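You operate a simulated robot arm through the tools that you are given. There is no shell and no other tool.

You run a simulated two-armed robot. Do the job below in one go: nothing can be reset, and whatever is moved stays where it is left.

## Task
Check the supply's volts with the meter, then switch the supply off.
Fine: dial on VOLT, red plug in plus, black in minus before the supply goes on; leave the plugs in and the knob as it is.

The check looks at the end state, three seconds after you hand in, the way a careful person would. Anything else that was tipped, shoved, dropped, spilled or broken makes it a failure.

## Robot
Two 7-joint arms with two-finger parallel grippers on one trunk that stands fixed in place. Base frame: the origin is at the foot of the trunk, x ahead of it, y to its left, z up. Readings come in m, rad, newtons and seconds.
The left shoulder is at [0.08, 0.131, 0.947], the right one opposite. With the tool pointing down near the work surface each hand reaches from about 0.4 to 0.86 m from the base axis, measured 20 degrees to its own side. Payload 1.57 kg a hand.
Tool frame (each hand has its own): the origin (TCP) lies between the finger pads and is the grasp point; the fingertips stand 0.03 m ahead of it; z points along the fingers, y is the line along which they close. The gripper opens to 0.11 m. The fingers are 0.024 m wide and 0.012 m thick; the gripper's body (0.048 by 0.112 m) begins 0.078 m behind the TCP.
Orientation is that of the tool frame in the base frame, as a unit quaternion [x, y, z, w]. With the fingers straight down and closing along the base's y, the tool's x points along the base's -x, its y along +y and its z along -z.

## Interface
- The arms move only by the tool move_arm. It takes "left_commands", "right_commands" or both (then of equal length, played together; a hand with none holds still); each is a list that holds one entry, the list of rows, each a list of 7 numbers: the shift along the tool's x, y, z in units of 500 mm (1.0 is 500 mm), then the turn, a rotation vector about the tool's x, y, z in units of 90 degrees (1.0 is 90 degrees), then the finger opening in mm, from 0 to 110. In form: [[[x, y, z, rx, ry, rz, gripper], ...]]. A call has 1 to 20 rows; each row is the pose to reach, as a shift and turn from the pose commanded when the call began, along the tool's axes at that moment. A call with a number of a shift or a turn outside -1 to 1 is refused whole. A row lasts 0.2 s, in which the tool goes at most 0.05 m and 0.15 rad; a call with a longer step from one row to the next is refused whole, and so is a gripper value outside its range. A pose out of reach is approached as far as the arm can. The call stops where the force on the tool passes 40 N (or 10 N more than at its start, if that is more) or the arm is blocked; 0.2 s more then pass. Each finger travels about 0.108 m/s and halts on what it meets, pressing with about 34 N; the grip force reading is that of the motor and also rises with nothing between the fingers. The clock runs only during rows and for 0.2 s after the last one: add rows that repeat a pose to give the fingers time. It gives the time, the measured TCP pose, the force on the tool (base axes), the opening and the grip force at its end, in the units of the frame above (readings bear some noise), with the torque about the TCP (base axes, N m) and any sound that the robot's microphone picked up.
- Cameras (640 x 400 px; columns grow to the right, rows downward): "scene" is now at [-0.0571, -0.0209, 1.4259]; the picture's right is [-0.22, -0.98, 0.00], its down [-0.44, 0.10, -0.89] and it looks along [0.87, -0.20, -0.45] (base axes); focal length 336 px, centre (320, 200). "left" rides on the left gripper at [0.07, -0.016, -0.141] in its tool frame; the picture's right is [0.23, 0.97, 0.00], its down [-0.86, 0.20, -0.48] and it looks along [-0.47, 0.11, 0.88] (tool axes); focal length 222 px, centre (320, 200). "right" rides on the right gripper at [0.07, 0.016, -0.141] in its tool frame; the picture's right is [-0.23, 0.97, 0.00], its down [-0.86, -0.20, -0.48] and it looks along [-0.47, -0.11, 0.88] (tool axes); focal length 222 px, centre (320, 200). There is no depth. A picture from a camera that has moved, and an enlarged one, comes with that camera's place and axes in the base frame and with its lens. The place of the scene camera against the robot may be out by one fixed shift of up to 0.018 m in any direction.
- camera(camera): a new picture of that camera. The clock stands still meanwhile.
- turn_head(pan, tilt): turns the head with the scene camera to pan (to the left, within 1.902 rad either way) and tilt (down, from -0.506 to 1.204), counted from straight ahead of the robot. It gives what a move gives.
- zoom(camera, box): a new picture of the part [left, top, right, bottom] of that camera's present view, enlarged. The clock stands still meanwhile.
- hand_in(): hands the job in; it is judged then, once.

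Places have to be worked out from the pictures, the camera data and where the tool is seen. Open the grippers and draw the arms clear of the work before you hand the job in, unless the task says otherwise.

The tools are called after "Request:" by a JSON object that holds its "method" and its "body". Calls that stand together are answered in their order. move_arm: Moves the arms, as the interface text tells. Its arguments: {"type":"object","properties":{"left_commands":{"type":"array"},"right_commands":{"type":"array"}},"required":[]} The other tools are called the same way: turn_head (pan, tilt) turns the head that bears the scene camera; camera (camera) takes a picture; zoom (camera, box) takes an enlarged picture of a part of a camera's view; hand_in () hands the job in.

At the start:

```text
clock: 0.0
left_position: [0.5043, 0.0863, 1.2055]
left_orientation: [0.001, 1.0, -0.001, 0.001]
left_wrist_force: [-0.1, -1.0, 0.5]
left_wrist_torque: [0.01, 0.0, -0.04]
left_width: 0.11
left_grasp_force: 0.0
right_position: [0.4364, -0.393, 1.2068]
right_orientation: [0.0, 1.0, 0.0, 0.0]
right_wrist_force: [-0.3, -0.6, 0.5]
right_wrist_torque: [0.0, 0.01, 0.03]
right_width: 0.1103
right_grasp_force: 0.0
head pan, tilt (commanded): [-0.222, 0.464]
```

scene: 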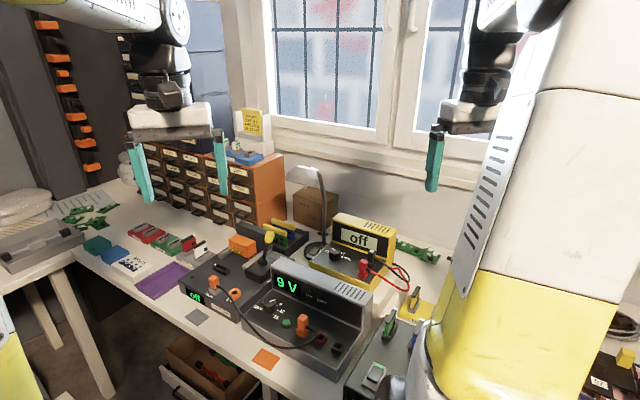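
right: 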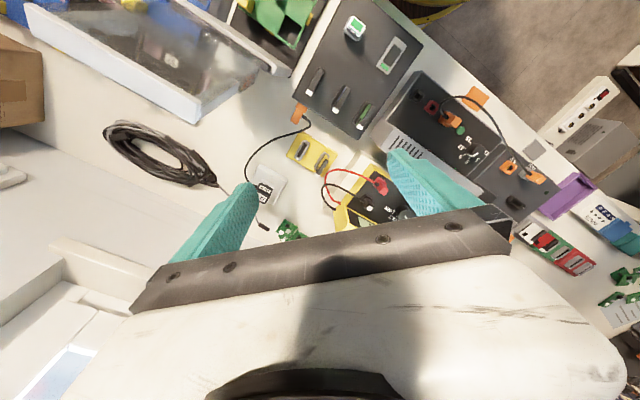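
left: 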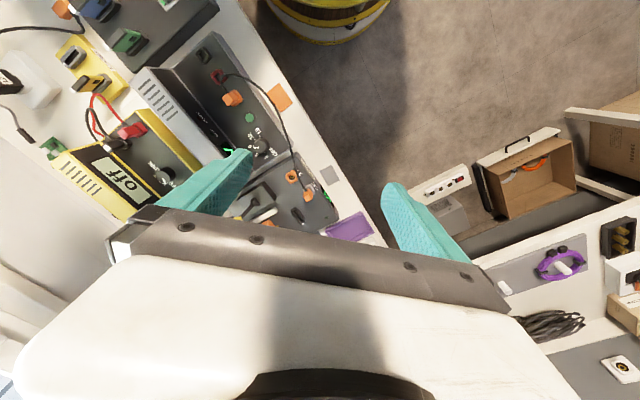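

I'll begin by looking closely at the bench where the supply and the meter stand.

Request:
{"method": "zoom", "body": {"camera": "scene", "box": [170, 200, 450, 375]}}

Request:
{"method": "zoom", "body": {"camera": "scene", "box": [240, 250, 400, 350]}}

Request:
{"method": "zoom", "body": {"camera": "scene", "box": [300, 200, 444, 290]}}

Request:
{"method": "zoom", "body": {"camera": "right", "box": [240, 40, 560, 240]}}

Request:
{"method": "zoom", "body": {"camera": "left", "box": [30, 20, 350, 220]}}

```text
2.29 times, centred on (310, 288) of scene
camera zoom: at [-0.0571, -0.0209, 1.4259], right [-0.22, -0.98, 0.0], down [-0.44, 0.1, -0.89], along [0.87, -0.2, -0.45], focal length 768 px, centre (343, 0)
```

zoom: 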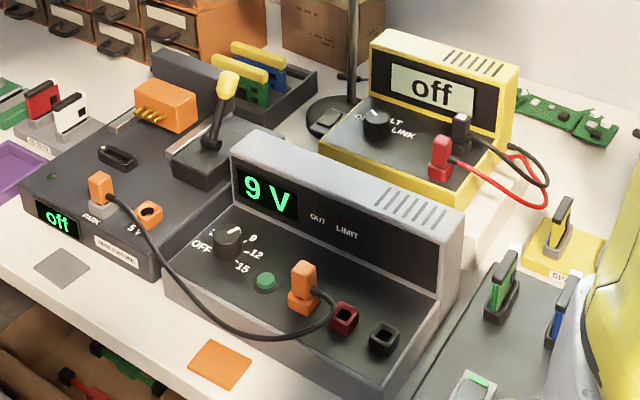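

```text
4.00 times, centred on (320, 300) of scene
camera zoom: at [-0.0571, -0.0209, 1.4259], right [-0.22, -0.98, 0.0], down [-0.44, 0.1, -0.89], along [0.87, -0.2, -0.45], focal length 1345 px, centre (320, -200)
```

zoom: 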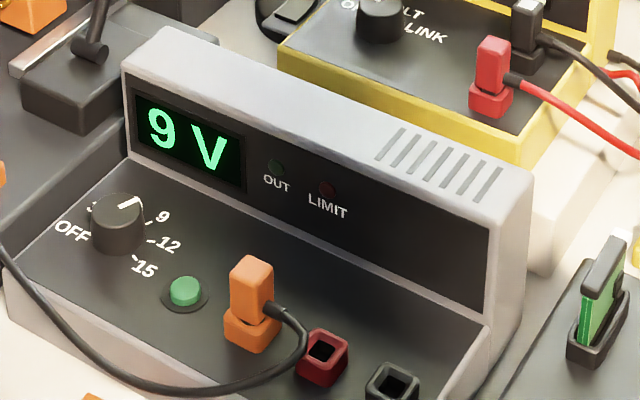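

```text
4.44 times, centred on (372, 245) of scene
camera zoom: at [-0.0571, -0.0209, 1.4259], right [-0.22, -0.98, 0.0], down [-0.44, 0.1, -0.89], along [0.87, -0.2, -0.45], focal length 1494 px, centre (89, 0)
```

zoom: 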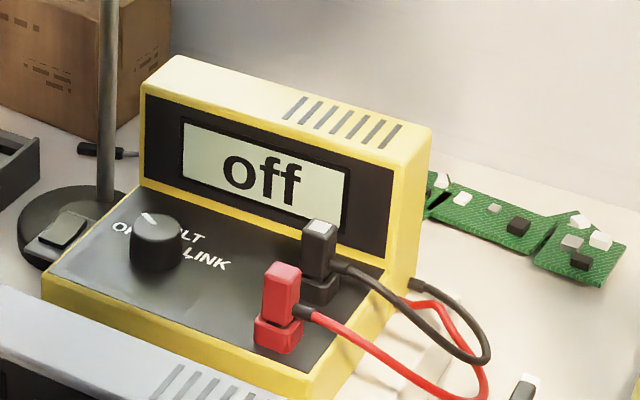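

```text
2.00 times, centred on (400, 140) of right
camera zoom: at [0.3686, -0.3771, 1.3482], right [0.23, 0.97, 0.0], down [0.86, -0.2, 0.48], along [0.47, -0.11, -0.88], focal length 444 px, centre (160, 320)
```

zoom: 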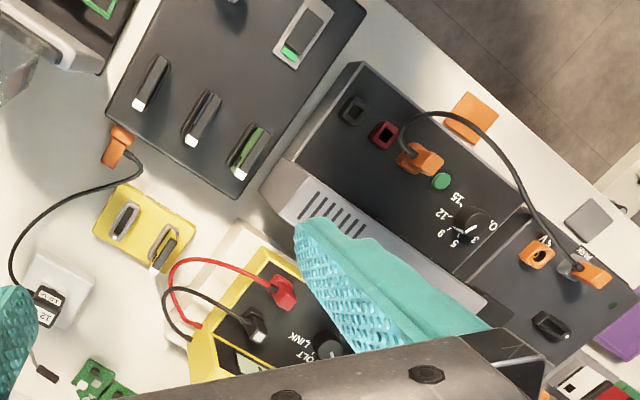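

```text
2.00 times, centred on (190, 120) of left
camera zoom: at [0.4356, 0.0706, 1.3472], right [-0.23, 0.97, 0.0], down [0.86, 0.2, 0.48], along [0.47, 0.11, -0.88], focal length 444 px, centre (580, 360)
```

zoom: 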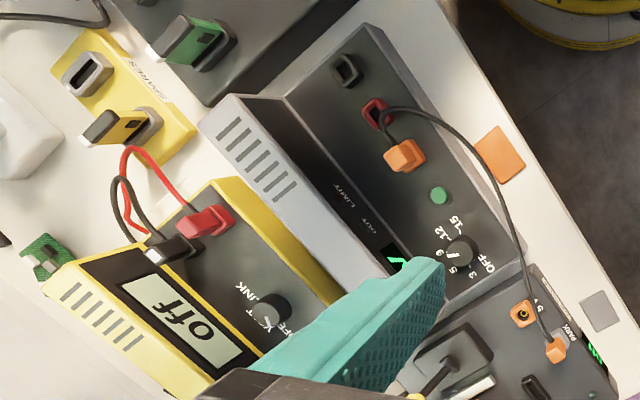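

The bench holds a supply (display 9 V, green button, red and black sockets) and a yellow meter whose plugs are parked in its own sockets. I'll zoom in from the wrist cameras to work out places and angles.

Request:
{"method": "zoom", "body": {"camera": "left", "box": [80, 90, 192, 160]}}

Request:
{"method": "zoom", "body": {"camera": "left", "box": [180, 30, 292, 100]}}

Request:
{"method": "zoom", "body": {"camera": "left", "box": [220, 90, 332, 160]}}

Request:
{"method": "zoom", "body": {"camera": "right", "box": [380, 70, 492, 140]}}

Request:
{"method": "zoom", "body": {"camera": "right", "box": [310, 155, 422, 225]}}

```text
5.71 times, centred on (136, 125) of left
camera zoom: at [0.4356, 0.0706, 1.3472], right [-0.23, 0.97, 0.0], down [0.86, 0.2, 0.48], along [0.47, 0.11, -0.88], focal length 1269 px, centre (1371, 629)
```

zoom: 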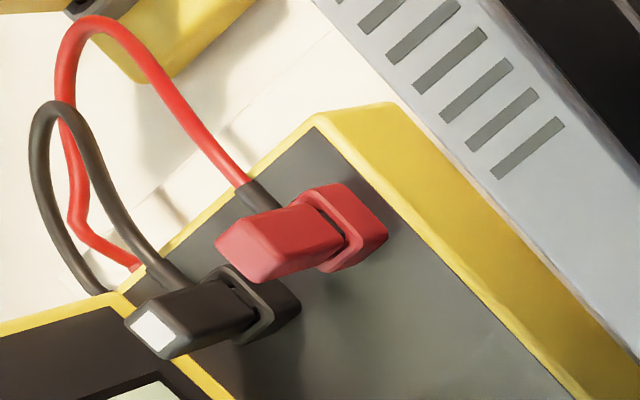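

```text
5.71 times, centred on (236, 65) of left
camera zoom: at [0.4356, 0.0706, 1.3472], right [-0.23, 0.97, 0.0], down [0.86, 0.2, 0.48], along [0.47, 0.11, -0.88], focal length 1269 px, centre (800, 971)
```

zoom: 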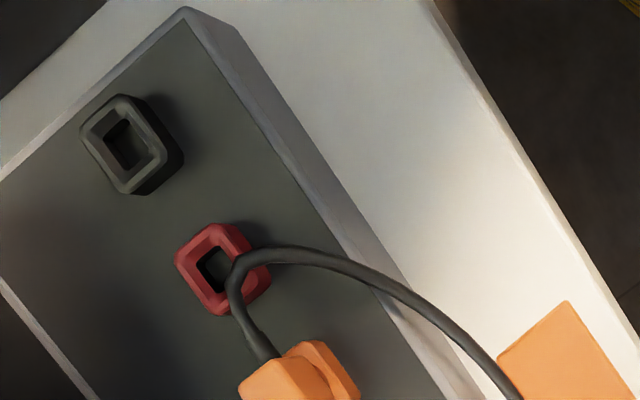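

```text
5.71 times, centred on (276, 125) of left
camera zoom: at [0.4356, 0.0706, 1.3472], right [-0.23, 0.97, 0.0], down [0.86, 0.2, 0.48], along [0.47, 0.11, -0.88], focal length 1269 px, centre (571, 629)
```

zoom: 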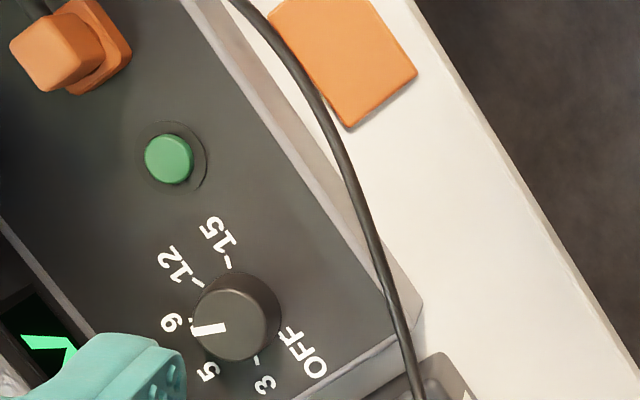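

```text
5.71 times, centred on (436, 105) of right
camera zoom: at [0.3686, -0.3771, 1.3482], right [0.23, 0.97, 0.0], down [0.86, -0.2, 0.48], along [0.47, -0.11, -0.88], focal length 1269 px, centre (-343, 743)
```

zoom: 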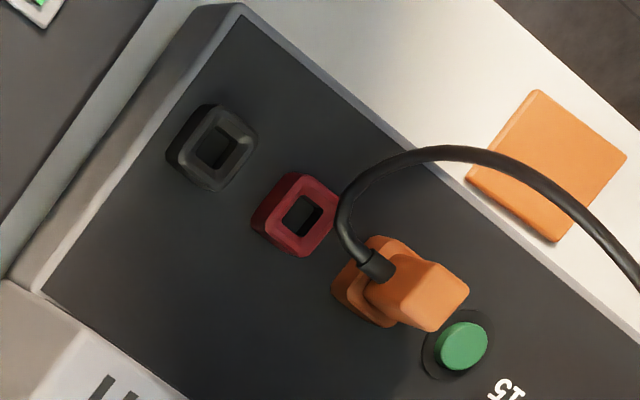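

```text
5.71 times, centred on (366, 190) of right
camera zoom: at [0.3686, -0.3771, 1.3482], right [0.23, 0.97, 0.0], down [0.86, -0.2, 0.48], along [0.47, -0.11, -0.88], focal length 1269 px, centre (57, 257)
```

zoom: 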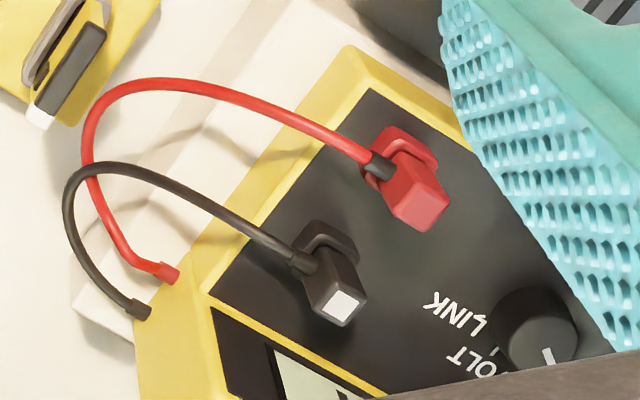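

The supply's row of controls runs about 45° to the base axes, with the red socket near (0.482,-0.142,0.807), black near (0.449,-0.173,0.809) and the green button near (0.551,-0.072,0.80). I'll bring the right hand above the meter, turned 45°, for closer pictures.

Request:
{"method": "move_arm", "body": {"right_commands": [[[-0.036, 0.031, 0.039, 0, 0, -0.0625, 110], [-0.072, 0.062, 0.078, 0, 0, -0.125, 110], [-0.108, 0.092, 0.118, 0, 0, -0.1875, 110], [-0.144, 0.123, 0.157, 0, 0, -0.25, 110], [-0.18, 0.154, 0.196, 0, 0, -0.3125, 110], [-0.215, 0.185, 0.235, 0, 0, -0.375, 110], [-0.251, 0.215, 0.274, 0, 0, -0.4375, 110], [-0.287, 0.246, 0.3136, 0, 0, -0.5, 110]]]}}

Request:
{"method": "camera", "body": {"camera": "right"}}

Request:
{"method": "camera", "body": {"camera": "scene"}}

Request:
{"method": "camera", "body": {"camera": "left"}}

```text
clock: 1.8
left_position: [0.504, 0.0861, 1.2068]
left_orientation: [0.001, 1.0, 0.0, 0.001]
left_wrist_force: [-0.2, 0.9, -0.5]
left_wrist_torque: [-0.01, -0.07, -0.01]
left_width: 0.1101
left_grasp_force: 0.0
right_position: [0.5811, -0.2694, 1.0486]
right_orientation: [-0.384, 0.923, 0.0, 0.0]
right_wrist_force: [-0.2, 0.4, 0.4]
right_wrist_torque: [0.04, 0.0, -0.01]
right_width: 0.1101
right_grasp_force: 0.0
head pan, tilt (commanded): [-0.222, 0.464]
```

```text
taken
camera right: at [0.5223, -0.3078, 1.1904], right [-0.53, 0.85, 0.0], down [0.74, 0.47, 0.48], along [0.41, 0.25, -0.88], focal length 222 px, centre (320, 200)
```

right: 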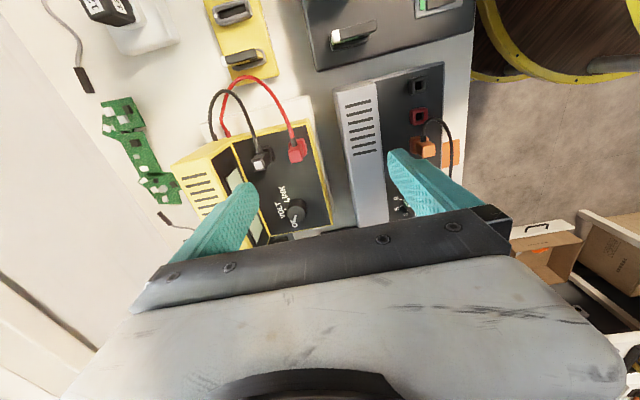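

```text
taken
camera scene: at [-0.0574, -0.0209, 1.4259], right [-0.22, -0.98, 0.0], down [-0.44, 0.1, -0.89], along [0.87, -0.2, -0.45], focal length 336 px, centre (320, 200)
```

scene: 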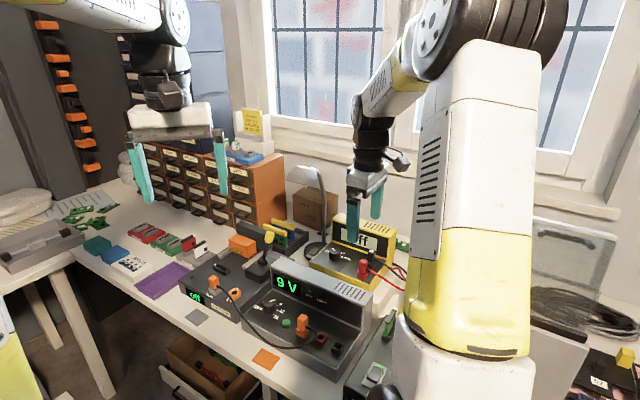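

```text
taken
camera left: at [0.4354, 0.0704, 1.3473], right [-0.23, 0.97, 0.0], down [0.85, 0.2, 0.48], along [0.47, 0.11, -0.88], focal length 222 px, centre (320, 200)
```

left: 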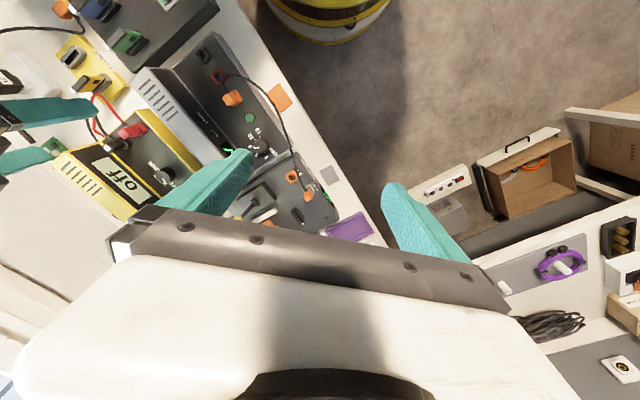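

The 45° turn nearly lines the camera up with the instruments. I'll zoom to read the plugs, dial and sockets precisely.

Request:
{"method": "zoom", "body": {"camera": "right", "box": [230, 110, 358, 190]}}

Request:
{"method": "zoom", "body": {"camera": "right", "box": [250, 170, 346, 230]}}

Request:
{"method": "zoom", "body": {"camera": "right", "box": [370, 60, 482, 130]}}

Request:
{"method": "zoom", "body": {"camera": "right", "box": [360, 120, 472, 190]}}

Request:
{"method": "zoom", "body": {"camera": "scene", "box": [310, 225, 422, 295]}}

```text
5.00 times, centred on (294, 150) of right
camera zoom: at [0.5223, -0.3078, 1.1904], right [-0.53, 0.85, 0.0], down [0.74, 0.47, 0.48], along [0.41, 0.25, -0.88], focal length 1111 px, centre (450, 450)
```

zoom: 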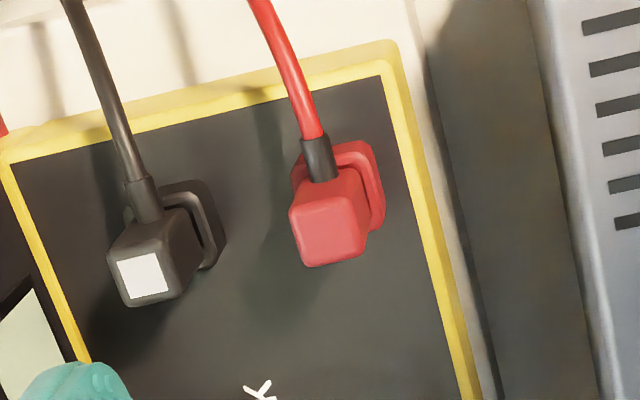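

```text
6.67 times, centred on (298, 200) of right
camera zoom: at [0.5223, -0.3078, 1.1904], right [-0.53, 0.85, 0.0], down [0.74, 0.47, 0.48], along [0.41, 0.25, -0.88], focal length 1481 px, centre (467, 200)
```

zoom: 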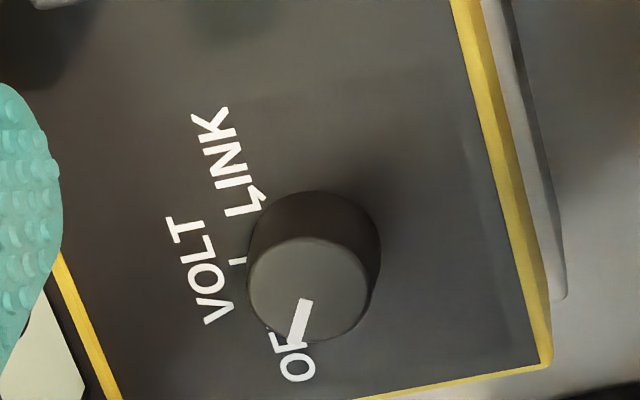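

```text
5.71 times, centred on (426, 95) of right
camera zoom: at [0.5223, -0.3078, 1.1904], right [-0.53, 0.85, 0.0], down [0.74, 0.47, 0.48], along [0.41, 0.25, -0.88], focal length 1269 px, centre (-286, 800)
```

zoom: 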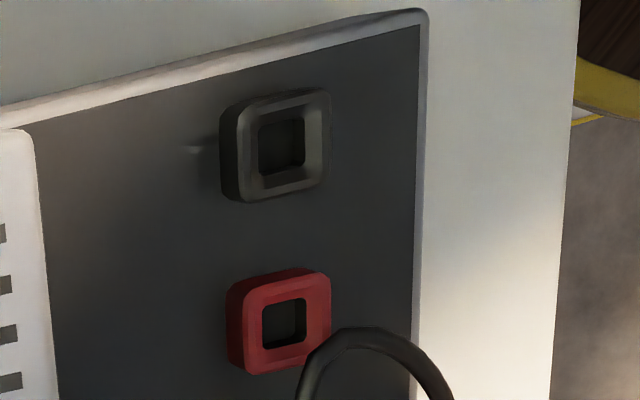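

```text
5.71 times, centred on (416, 155) of right
camera zoom: at [0.5223, -0.3078, 1.1904], right [-0.53, 0.85, 0.0], down [0.74, 0.47, 0.48], along [0.41, 0.25, -0.88], focal length 1269 px, centre (-229, 457)
```

zoom: 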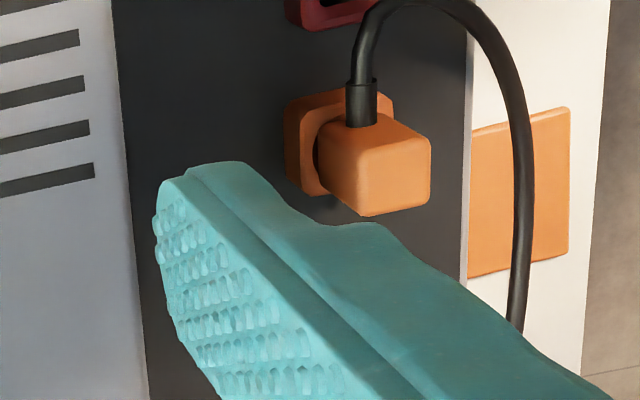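

```text
5.71 times, centred on (366, 260) of scene
camera zoom: at [-0.0574, -0.0209, 1.4259], right [-0.22, -0.98, 0.0], down [-0.44, 0.1, -0.89], along [0.87, -0.2, -0.45], focal length 1921 px, centre (57, -143)
```

zoom: 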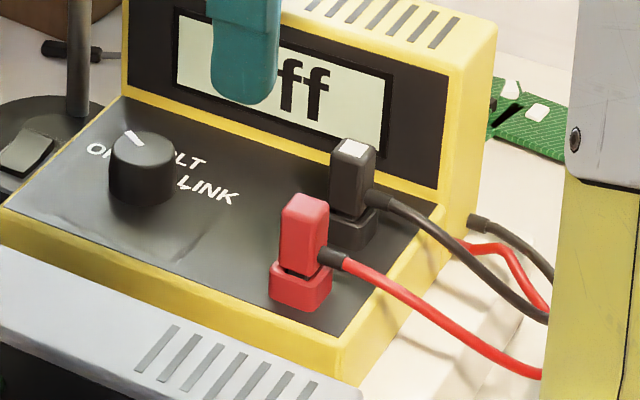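

I now zoom deeper from the left camera on the meter plugs and dial, to triangulate their tops against this view.

Request:
{"method": "zoom", "body": {"camera": "left", "box": [96, 116, 160, 156]}}

Request:
{"method": "zoom", "body": {"camera": "left", "box": [130, 150, 194, 190]}}

Request:
{"method": "zoom", "body": {"camera": "right", "box": [246, 130, 310, 170]}}

Request:
{"method": "zoom", "body": {"camera": "right", "box": [150, 60, 350, 185]}}

```text
10.00 times, centred on (128, 136) of left
camera zoom: at [0.4354, 0.0704, 1.3473], right [-0.23, 0.97, 0.0], down [0.85, 0.2, 0.48], along [0.47, 0.11, -0.88], focal length 2221 px, centre (2240, 840)
```

zoom: 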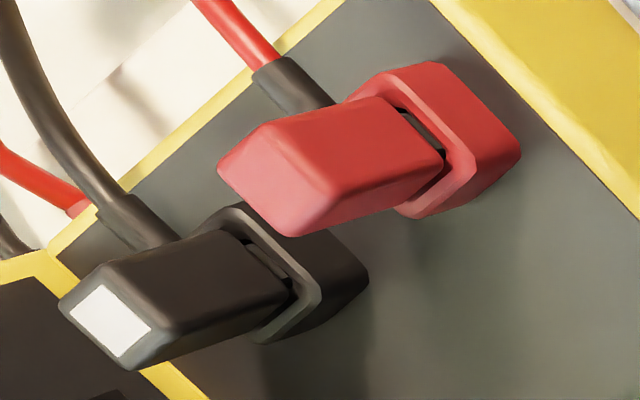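

```text
10.00 times, centred on (162, 170) of left
camera zoom: at [0.4354, 0.0704, 1.3473], right [-0.23, 0.97, 0.0], down [0.85, 0.2, 0.48], along [0.47, 0.11, -0.88], focal length 2221 px, centre (1900, 500)
```

zoom: 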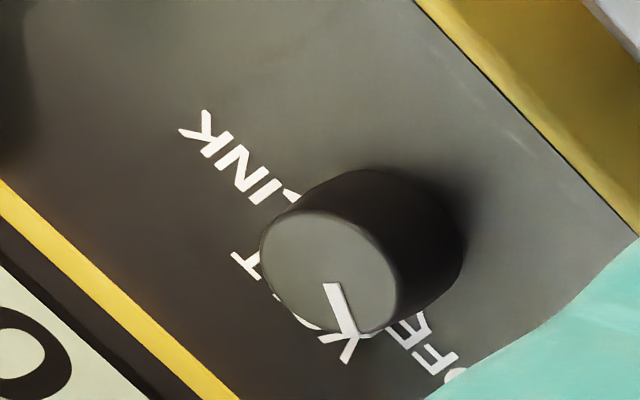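

```text
10.00 times, centred on (278, 150) of right
camera zoom: at [0.5223, -0.3078, 1.1904], right [-0.53, 0.85, 0.0], down [0.74, 0.47, 0.48], along [0.41, 0.25, -0.88], focal length 2221 px, centre (740, 700)
```

zoom: 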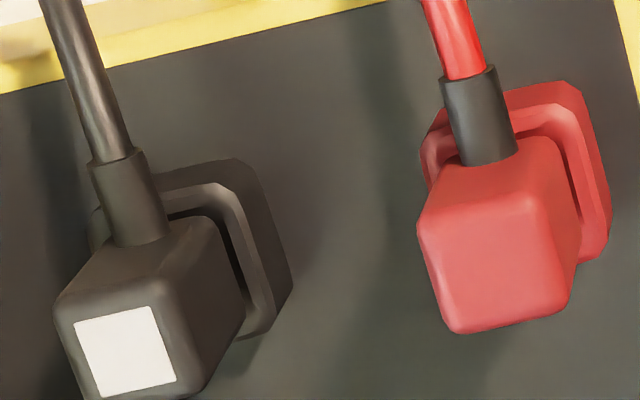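

```text
3.20 times, centred on (250, 122) of right
camera zoom: at [0.5223, -0.3078, 1.1904], right [-0.53, 0.85, 0.0], down [0.74, 0.47, 0.48], along [0.41, 0.25, -0.88], focal length 711 px, centre (544, 448)
```

zoom: 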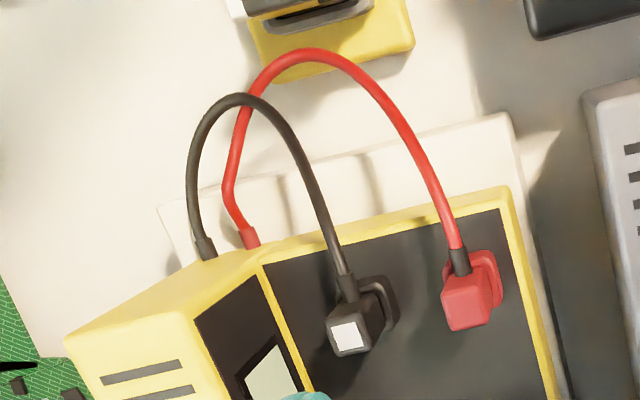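

Triangulated so far: red plug top at (0.618,-0.287,0.898), black plug top at (0.655,-0.324,0.900), dial top at (0.711,-0.236,0.874), and the plugs stand vertical at 45° yaw. Before I work the dial, I check the lamp near it.

Request:
{"method": "zoom", "body": {"camera": "scene", "box": [260, 140, 420, 260]}}

Request:
{"method": "zoom", "body": {"camera": "scene", "box": [250, 250, 378, 330]}}

```text
3.33 times, centred on (340, 200) of scene
camera zoom: at [-0.0574, -0.0209, 1.4259], right [-0.22, -0.98, 0.0], down [-0.44, 0.1, -0.89], along [0.87, -0.2, -0.45], focal length 1121 px, centre (253, 200)
```

zoom: 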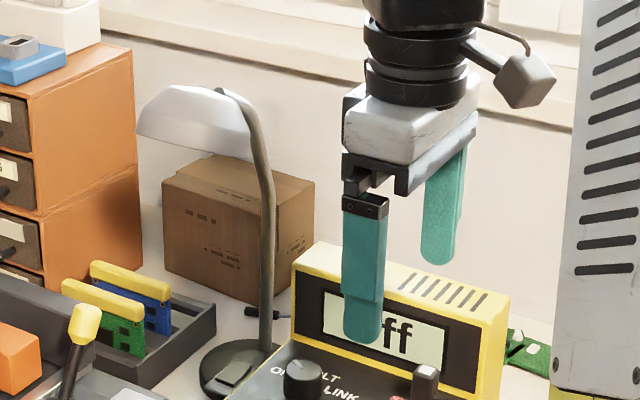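

```text
5.00 times, centred on (314, 290) of scene
camera zoom: at [-0.0574, -0.0209, 1.4259], right [-0.22, -0.98, 0.0], down [-0.44, 0.1, -0.89], along [0.87, -0.2, -0.45], focal length 1681 px, centre (350, -250)
```

zoom: 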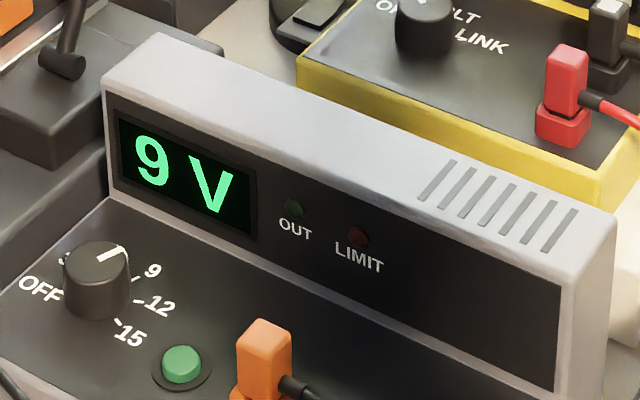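

The lamp's stem is about 0.15 m beyond the dial and its head leans left, so the gripper has room. I move above the meter's dial with the fingers opened to 52 mm and check the alignment.

Request:
{"method": "move_arm", "body": {"right_commands": [[[-0.0385, -0.0228, 0.02, 0, 0, 0, 100], [-0.077, -0.0455, 0.05, 0, 0, 0, 85], [-0.1155, -0.0683, 0.085, 0, 0, 0, 70], [-0.154, -0.091, 0.12, 0, 0, 0, 60], [-0.1925, -0.1138, 0.16, 0, 0, 0, 52], [-0.231, -0.1366, 0.197, 0, 0, 0, 52], [-0.231, -0.1366, 0.197, 0, 0, 0, 52]]]}}

Request:
{"method": "camera", "body": {"camera": "right"}}

Request:
{"method": "zoom", "body": {"camera": "right", "box": [240, 110, 400, 210]}}

Request:
{"method": "zoom", "body": {"camera": "left", "box": [96, 120, 224, 200]}}

Request:
{"method": "zoom", "body": {"camera": "scene", "box": [270, 180, 430, 280]}}

```text
clock: 3.4
left_position: [0.5053, 0.087, 1.2066]
left_orientation: [0.0, 1.0, 0.0, 0.0]
left_wrist_force: [0.8, 0.0, -0.2]
left_wrist_torque: [-0.01, 0.02, 0.0]
left_width: 0.1099
left_grasp_force: 0.0
right_position: [0.7127, -0.2352, 0.9509]
right_orientation: [-0.383, 0.924, 0.0, 0.0]
right_wrist_force: [0.0, 0.6, 0.1]
right_wrist_torque: [0.0, -0.01, 0.02]
right_width: 0.0521
right_grasp_force: 0.1
head pan, tilt (commanded): [-0.222, 0.464]
```

```text
taken
camera right: at [0.6521, -0.2735, 1.0923], right [-0.53, 0.85, 0.0], down [0.75, 0.46, 0.48], along [0.41, 0.25, -0.88], focal length 222 px, centre (320, 200)
```

right: 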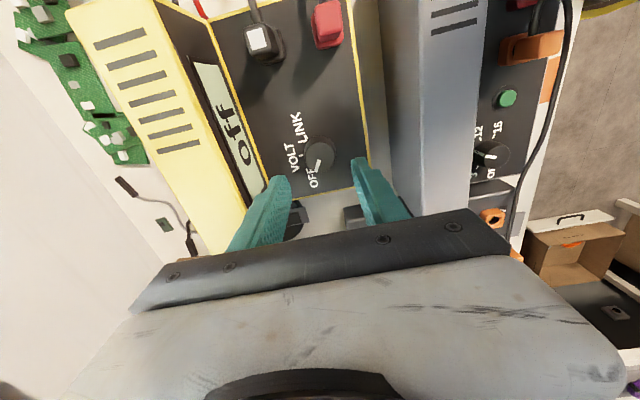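

```text
4.00 times, centred on (320, 160) of right
camera zoom: at [0.6521, -0.2735, 1.0923], right [-0.53, 0.85, 0.0], down [0.75, 0.46, 0.48], along [0.41, 0.25, -0.88], focal length 888 px, centre (320, 360)
```

zoom: 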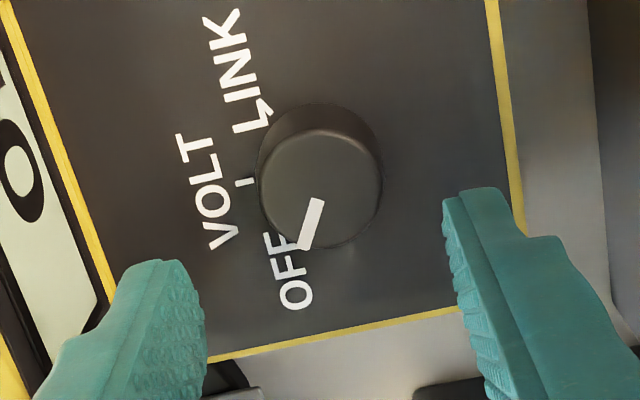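

```text
5.00 times, centred on (160, 160) of left
camera zoom: at [0.4356, 0.0706, 1.3472], right [-0.23, 0.97, 0.0], down [0.86, 0.2, 0.48], along [0.47, 0.11, -0.88], focal length 1111 px, centre (1120, 400)
```

zoom: 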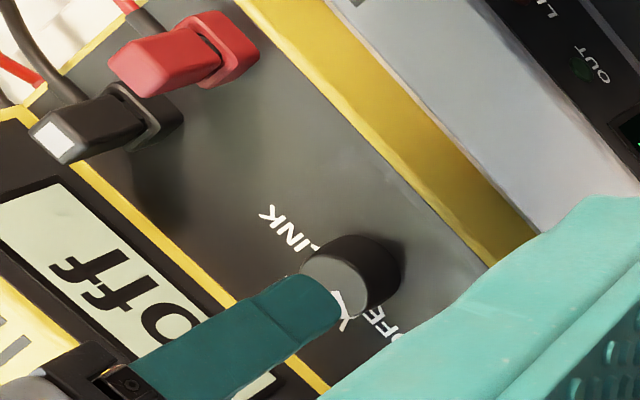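

```text
4.00 times, centred on (350, 230) of scene
camera zoom: at [-0.0571, -0.0209, 1.4259], right [-0.22, -0.98, 0.0], down [-0.44, 0.1, -0.89], along [0.87, -0.2, -0.45], focal length 1345 px, centre (200, 80)
```

zoom: 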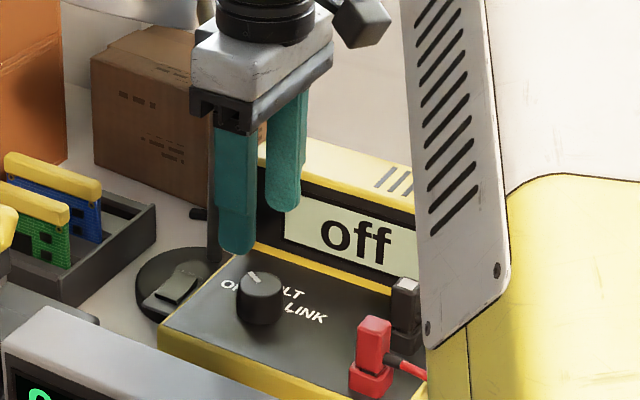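

The dial centre reads (0.711,-0.237,0.874), about 2 mm off the tool axis, and the panel is near z 0.851. I correct by 2 mm along tool x, go down so the fingertips are around z 0.860, and close on the dial.

Request:
{"method": "move_arm", "body": {"right_commands": [[[0.0044, 0, 0.03, 0, 0, 0, 52], [0.0044, 0, 0.06, 0, 0, 0, 52], [0.0044, 0, 0.09, 0, 0, 0, 52], [0.0044, 0, 0.12, 0, 0, 0, 52], [0.0044, 0, 0.12, 0, 0, 0, 40], [0.0044, 0, 0.12, 0, 0, 0, 32], [0.0044, 0, 0.12, 0, 0, 0, 26], [0.0044, 0, 0.12, 0, 0, 0, 22], [0.0044, 0, 0.12, 0, 0, 0, 22]]]}}

Request:
{"method": "zoom", "body": {"camera": "right", "box": [240, 110, 400, 210]}}

Request:
{"method": "zoom", "body": {"camera": "scene", "box": [270, 180, 430, 280]}}

```text
clock: 5.4
left_position: [0.5054, 0.0871, 1.2066]
left_orientation: [0.0, 1.0, 0.0, 0.001]
left_wrist_force: [0.8, 0.4, -0.1]
left_wrist_torque: [0.01, 0.05, 0.03]
left_width: 0.1103
left_grasp_force: 0.1
right_position: [0.7081, -0.2378, 0.8895]
right_orientation: [-0.383, 0.924, 0.001, 0.0]
right_wrist_force: [-2.7, 1.0, -3.1]
right_wrist_torque: [0.06, 0.02, 0.01]
right_width: 0.0326
right_grasp_force: 40.7
head pan, tilt (commanded): [-0.222, 0.464]
```

```text
4.00 times, centred on (320, 160) of right
camera zoom: at [0.649, -0.2761, 1.0311], right [-0.53, 0.85, 0.0], down [0.75, 0.46, 0.48], along [0.41, 0.25, -0.88], focal length 888 px, centre (320, 360)
```

zoom: 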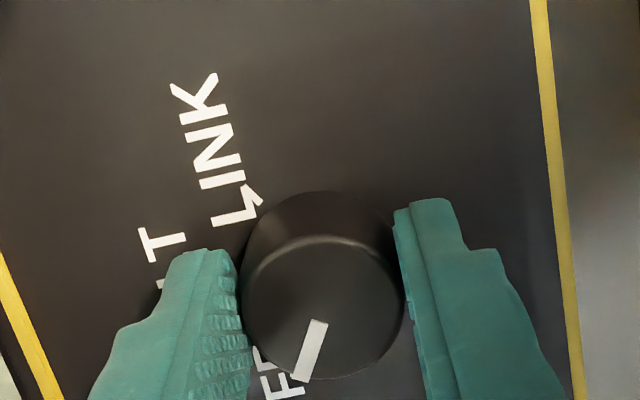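

```text
4.00 times, centred on (350, 230) of scene
camera zoom: at [-0.057, -0.0209, 1.4259], right [-0.22, -0.98, 0.0], down [-0.44, 0.1, -0.89], along [0.87, -0.2, -0.45], focal length 1345 px, centre (200, 80)
```

zoom: 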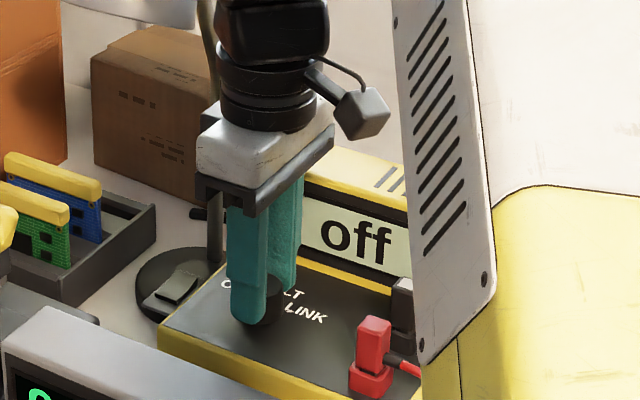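

The dial is gripped at 32.6 mm with small side forces, and the VOLT tick lies 60° clockwise from the pointer. I turn the hand +60° about its axis with the grip held.

Request:
{"method": "move_arm", "body": {"right_commands": [[[0, 0, 0, 0, 0, 0.0667, 22], [0, 0, 0, 0, 0, 0.1333, 22], [0, 0, 0, 0, 0, 0.2, 22], [0, 0, 0, 0, 0, 0.2667, 22], [0, 0, 0, 0, 0, 0.3333, 22], [0, 0, 0, 0, 0, 0.4, 22], [0, 0, 0, 0, 0, 0.4667, 22], [0, 0, 0, 0, 0, 0.5333, 22], [0, 0, 0, 0, 0, 0.6, 22], [0, 0, 0, 0, 0, 0.6667, 22], [0, 0, 0, 0, 0, 0.6667, 22]]]}}

Request:
{"method": "zoom", "body": {"camera": "right", "box": [240, 110, 400, 210]}}

Request:
{"method": "zoom", "body": {"camera": "scene", "box": [270, 180, 430, 280]}}

Request:
{"method": "zoom", "body": {"camera": "left", "box": [60, 120, 220, 220]}}

```text
clock: 7.8
left_position: [0.5043, 0.0884, 1.2059]
left_orientation: [-0.001, 1.0, 0.0, 0.0]
left_wrist_force: [0.3, 0.2, 0.5]
left_wrist_torque: [0.02, 0.02, -0.01]
left_width: 0.11
left_grasp_force: 0.1
right_position: [0.7087, -0.2346, 0.8911]
right_orientation: [0.131, 0.991, 0.0, 0.0]
right_wrist_force: [-15.0, 17.3, -14.4]
right_wrist_torque: [0.57, 0.9, 0.06]
right_width: 0.0324
right_grasp_force: 40.3
head pan, tilt (commanded): [-0.222, 0.464]
```

```text
4.00 times, centred on (320, 160) of right
camera zoom: at [0.6468, -0.2025, 1.0329], right [0.47, 0.88, 0.0], down [0.78, -0.41, 0.48], along [0.42, -0.22, -0.88], focal length 888 px, centre (320, 360)
```

zoom: 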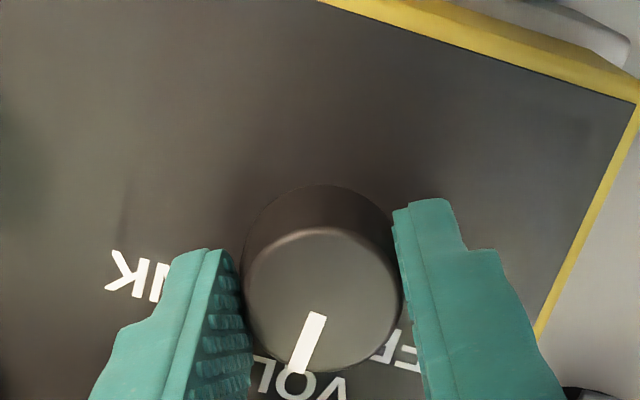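

```text
4.00 times, centred on (350, 230) of scene
camera zoom: at [-0.0571, -0.0203, 1.4259], right [-0.22, -0.98, 0.0], down [-0.44, 0.1, -0.89], along [0.87, -0.2, -0.45], focal length 1345 px, centre (200, 80)
```

zoom: 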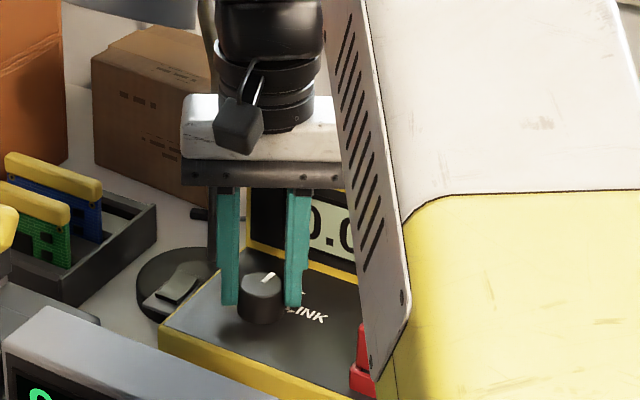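

```text
4.00 times, centred on (140, 170) of left
camera zoom: at [0.4356, 0.0712, 1.3472], right [-0.23, 0.97, 0.0], down [0.85, 0.2, 0.48], along [0.47, 0.11, -0.88], focal length 888 px, centre (1040, 320)
```

zoom: 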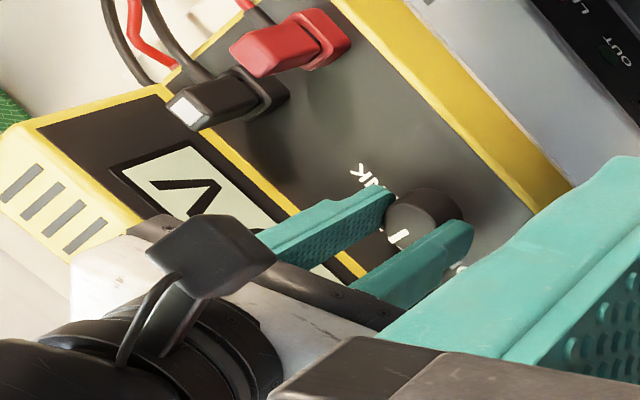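

The meter now reads "0.0 V", so the dial is on VOLT. I release the dial and lift straight up.

Request:
{"method": "move_arm", "body": {"right_commands": [[[0, 0, 0, 0, 0, 0.6667, 40], [0, 0, 0, 0, 0, 0.6667, 52], [0, 0, 0, 0, 0, 0.6667, 52]]]}}

Request:
{"method": "zoom", "body": {"camera": "right", "box": [240, 110, 400, 210]}}

```text
refused: row 1 steps farther than a row can; nothing moved
```

```text
4.00 times, centred on (320, 160) of right
camera zoom: at [0.6468, -0.2025, 1.0329], right [0.47, 0.88, 0.0], down [0.78, -0.41, 0.48], along [0.42, -0.22, -0.88], focal length 888 px, centre (320, 360)
```

zoom: 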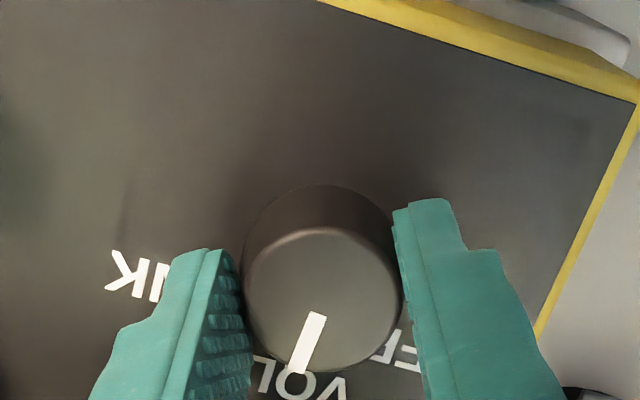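

That call was refused because I repeated the old turn; poses count from the pose commanded at the start of each call. I now open with no shift or turn, then lift 70 mm.

Request:
{"method": "move_arm", "body": {"right_commands": [[[0, 0, 0, 0, 0, 0, 40], [0, 0, 0, 0, 0, 0, 52], [0, 0, 0, 0, 0, 0, 54], [0, 0, -0.04, 0, 0, 0, 54], [0, 0, -0.09, 0, 0, 0, 54], [0, 0, -0.14, 0, 0, 0, 54]]]}}

Request:
{"method": "zoom", "body": {"camera": "right", "box": [240, 110, 400, 210]}}

Request:
{"method": "zoom", "body": {"camera": "scene", "box": [270, 200, 430, 300]}}

Request:
{"method": "camera", "body": {"camera": "left"}}

```text
clock: 9.2
left_position: [0.505, 0.0865, 1.2069]
left_orientation: [0.0, 1.0, 0.0, 0.0]
left_wrist_force: [-0.2, 0.0, 0.7]
left_wrist_torque: [0.01, -0.01, -0.02]
left_width: 0.1099
left_grasp_force: 0.0
right_position: [0.7091, -0.2365, 0.962]
right_orientation: [0.13, 0.991, 0.0, -0.001]
right_wrist_force: [0.0, -0.6, -0.2]
right_wrist_torque: [-0.03, 0.01, 0.03]
right_width: 0.054
right_grasp_force: 0.0
head pan, tilt (commanded): [-0.222, 0.464]
```

```text
4.00 times, centred on (320, 160) of right
camera zoom: at [0.648, -0.2038, 1.1031], right [0.47, 0.88, 0.0], down [0.77, -0.41, 0.48], along [0.42, -0.23, -0.88], focal length 888 px, centre (320, 360)
```

zoom: 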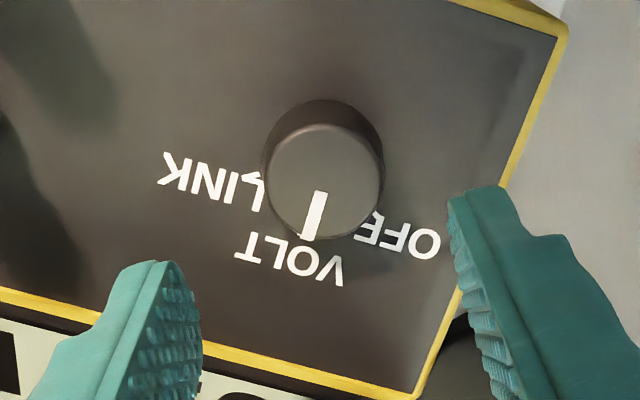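

```text
4.00 times, centred on (350, 250) of scene
camera zoom: at [-0.0569, -0.0209, 1.4259], right [-0.22, -0.98, 0.0], down [-0.44, 0.1, -0.89], along [0.87, -0.2, -0.45], focal length 1345 px, centre (200, 0)
```

zoom: 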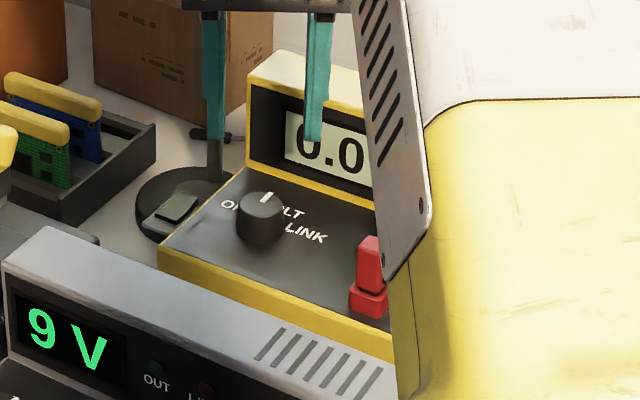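

```text
taken
camera left: at [0.4358, 0.0706, 1.3471], right [-0.23, 0.97, 0.0], down [0.86, 0.2, 0.48], along [0.47, 0.11, -0.88], focal length 222 px, centre (320, 200)
```

left: 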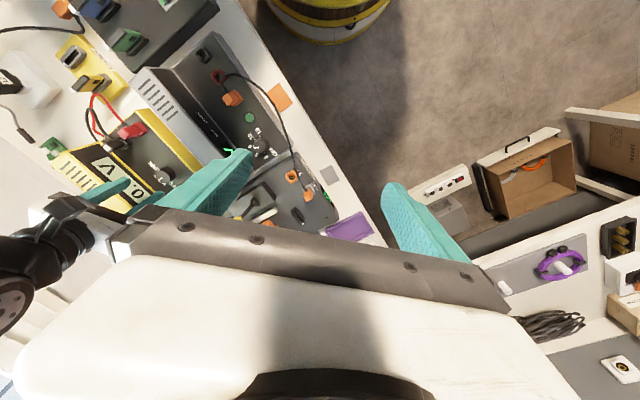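

The dial sits on VOLT with the display at 0.0. Next I lift a little, turn back to the 45° yaw, and go above the black plug at (0.655,-0.324) with a 42 mm opening.

Request:
{"method": "move_arm", "body": {"right_commands": [[[0, 0, -0.03, 0, 0, 0, 50], [0, 0, -0.06, 0, 0, -0.0667, 46], [0.0061, -0.0196, -0.06, 0, 0, -0.1333, 42], [0.0122, -0.0391, -0.06, 0, 0, -0.2, 42], [0.0183, -0.0587, -0.06, 0, 0, -0.2667, 42], [0.0244, -0.0782, -0.06, 0, 0, -0.3333, 42], [0.0305, -0.0978, -0.06, 0, 0, -0.4, 42], [0.0366, -0.1174, -0.06, 0, 0, -0.4667, 42], [0.0427, -0.1369, -0.06, 0, 0, -0.5333, 42], [0.0488, -0.1565, -0.06, 0, 0, -0.6, 42], [0.0549, -0.176, -0.06, 0, 0, -0.6667, 42], [0.061, -0.1956, -0.06, 0, 0, -0.6667, 42], [0.061, -0.1956, -0.06, 0, 0, -0.6667, 42]]]}}

Request:
{"method": "camera", "body": {"camera": "right"}}

Request:
{"method": "zoom", "body": {"camera": "right", "box": [256, 110, 384, 190]}}

Request:
{"method": "zoom", "body": {"camera": "left", "box": [60, 90, 188, 170]}}

Request:
{"method": "camera", "body": {"camera": "scene"}}

```text
clock: 12.0
left_position: [0.5048, 0.0866, 1.2057]
left_orientation: [0.0, 1.0, 0.0, 0.001]
left_wrist_force: [-0.1, 0.2, -0.2]
left_wrist_torque: [-0.04, 0.01, 0.0]
left_width: 0.1101
left_grasp_force: 0.1
right_position: [0.6554, -0.3256, 0.9922]
right_orientation: [-0.384, 0.923, -0.001, 0.0]
right_wrist_force: [0.3, 0.7, 0.8]
right_wrist_torque: [-0.01, -0.03, 0.01]
right_width: 0.0421
right_grasp_force: 0.0
head pan, tilt (commanded): [-0.222, 0.464]
```

```text
taken
camera right: at [0.5954, -0.3641, 1.1331], right [-0.53, 0.85, 0.0], down [0.74, 0.46, 0.48], along [0.41, 0.25, -0.88], focal length 222 px, centre (320, 200)
```

right: 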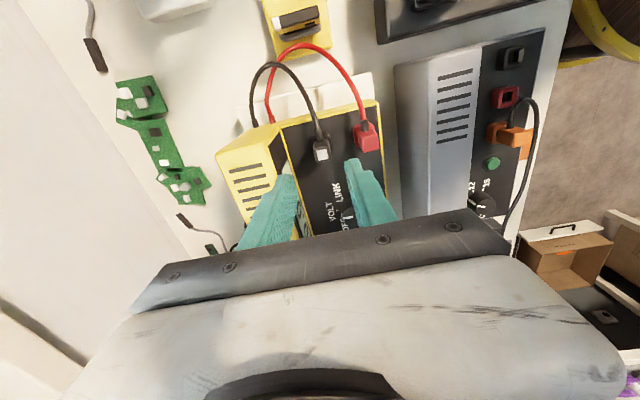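

```text
5.00 times, centred on (320, 150) of right
camera zoom: at [0.5954, -0.3641, 1.1331], right [-0.53, 0.85, 0.0], down [0.74, 0.46, 0.48], along [0.41, 0.25, -0.88], focal length 1111 px, centre (320, 450)
```

zoom: 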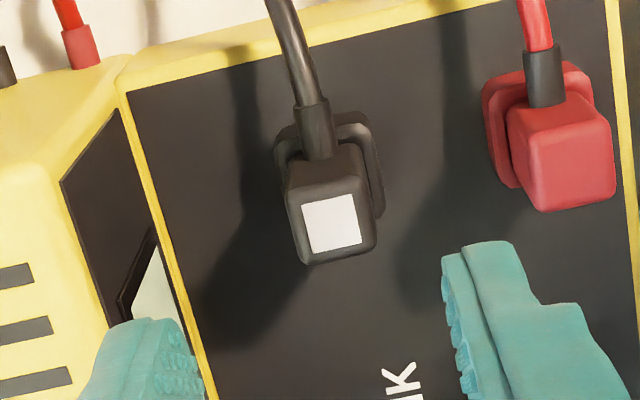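

```text
5.00 times, centred on (124, 130) of left
camera zoom: at [0.4357, 0.0706, 1.3472], right [-0.23, 0.97, 0.0], down [0.86, 0.2, 0.48], along [0.47, 0.11, -0.88], focal length 1111 px, centre (1300, 550)
```

zoom: 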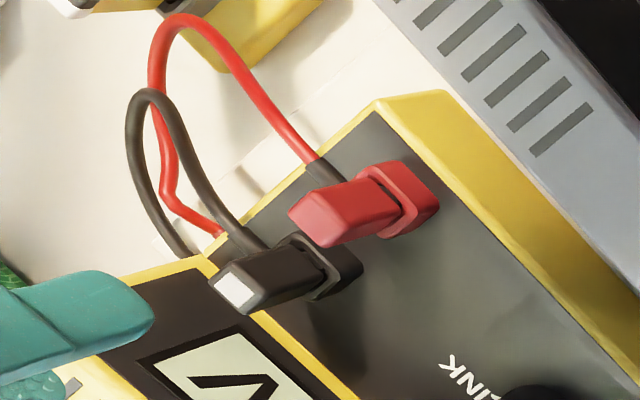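

```text
taken
camera scene: at [-0.0571, -0.0209, 1.4259], right [-0.22, -0.98, 0.0], down [-0.44, 0.1, -0.89], along [0.87, -0.2, -0.45], focal length 336 px, centre (320, 200)
```

scene: 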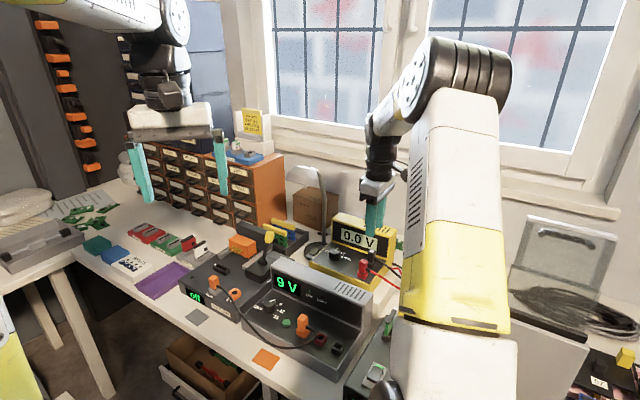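

The black plug's top is about 2 mm off the tool axis along tool y. I correct that and go down so the fingertips reach 17 mm below its top, still open.

Request:
{"method": "move_arm", "body": {"right_commands": [[[0, 0.0038, 0.03, 0, 0, 0, 42], [0, 0.0038, 0.07, 0, 0, 0, 42], [0, 0.0038, 0.11, 0, 0, 0, 42], [0, 0.0038, 0.14, 0, 0, 0, 42], [0, 0.0038, 0.158, 0, 0, 0, 42]]]}}

Request:
{"method": "zoom", "body": {"camera": "right", "box": [240, 120, 400, 220]}}

Request:
{"method": "zoom", "body": {"camera": "left", "box": [60, 90, 188, 170]}}

```text
clock: 13.2
left_position: [0.5057, 0.0866, 1.2067]
left_orientation: [0.0, 1.0, 0.001, 0.0]
left_wrist_force: [0.6, -0.5, -0.4]
left_wrist_torque: [0.01, -0.04, 0.0]
left_width: 0.1098
left_grasp_force: 0.1
right_position: [0.6532, -0.323, 0.9119]
right_orientation: [-0.383, 0.924, 0.0, 0.0]
right_wrist_force: [-0.3, -0.2, 0.0]
right_wrist_torque: [-0.01, -0.02, 0.02]
right_width: 0.0423
right_grasp_force: 0.1
head pan, tilt (commanded): [-0.222, 0.464]
```

```text
4.00 times, centred on (320, 170) of right
camera zoom: at [0.5932, -0.3615, 1.0532], right [-0.53, 0.85, 0.0], down [0.75, 0.46, 0.48], along [0.41, 0.25, -0.88], focal length 888 px, centre (320, 320)
```

zoom: 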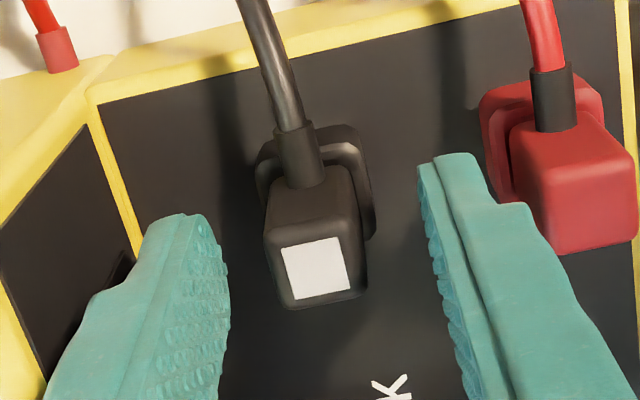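

```text
5.00 times, centred on (124, 130) of left
camera zoom: at [0.4356, 0.0706, 1.3472], right [-0.23, 0.97, 0.0], down [0.86, 0.2, 0.48], along [0.47, 0.11, -0.88], focal length 1111 px, centre (1300, 550)
```

zoom: 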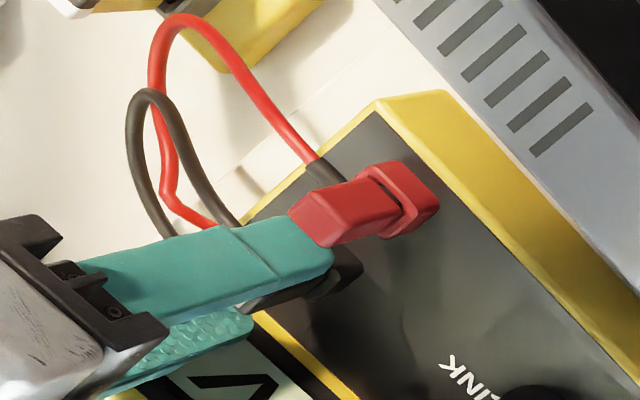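

The fingers straddle the black plug, centred to within a millimetre, and there is no contact force. I close on it.

Request:
{"method": "move_arm", "body": {"right_commands": [[[0, 0, 0, 0, 0, 0, 30], [0, 0, 0, 0, 0, 0, 20], [0, 0, 0, 0, 0, 0, 10], [0, 0, 0, 0, 0, 0, 5], [0, 0, 0, 0, 0, 0, 5]]]}}

Request:
{"method": "zoom", "body": {"camera": "right", "box": [240, 120, 400, 220]}}

```text
clock: 14.4
left_position: [0.5042, 0.0868, 1.2065]
left_orientation: [0.0, 1.0, 0.0, 0.0]
left_wrist_force: [0.1, -0.4, 0.0]
left_wrist_torque: [0.01, 0.01, 0.0]
left_width: 0.1099
left_grasp_force: 0.1
right_position: [0.6527, -0.3241, 0.9109]
right_orientation: [-0.383, 0.924, -0.001, 0.001]
right_wrist_force: [6.1, -4.1, -1.5]
right_wrist_torque: [-0.09, -0.17, 0.03]
right_width: 0.0165
right_grasp_force: 31.5
head pan, tilt (commanded): [-0.222, 0.464]
```

```text
4.00 times, centred on (320, 170) of right
camera zoom: at [0.5937, -0.3619, 1.0532], right [-0.53, 0.85, 0.0], down [0.74, 0.46, 0.48], along [0.41, 0.25, -0.88], focal length 888 px, centre (320, 320)
```

zoom: 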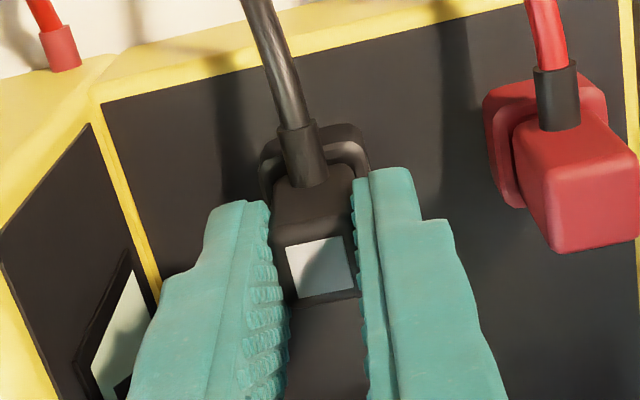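

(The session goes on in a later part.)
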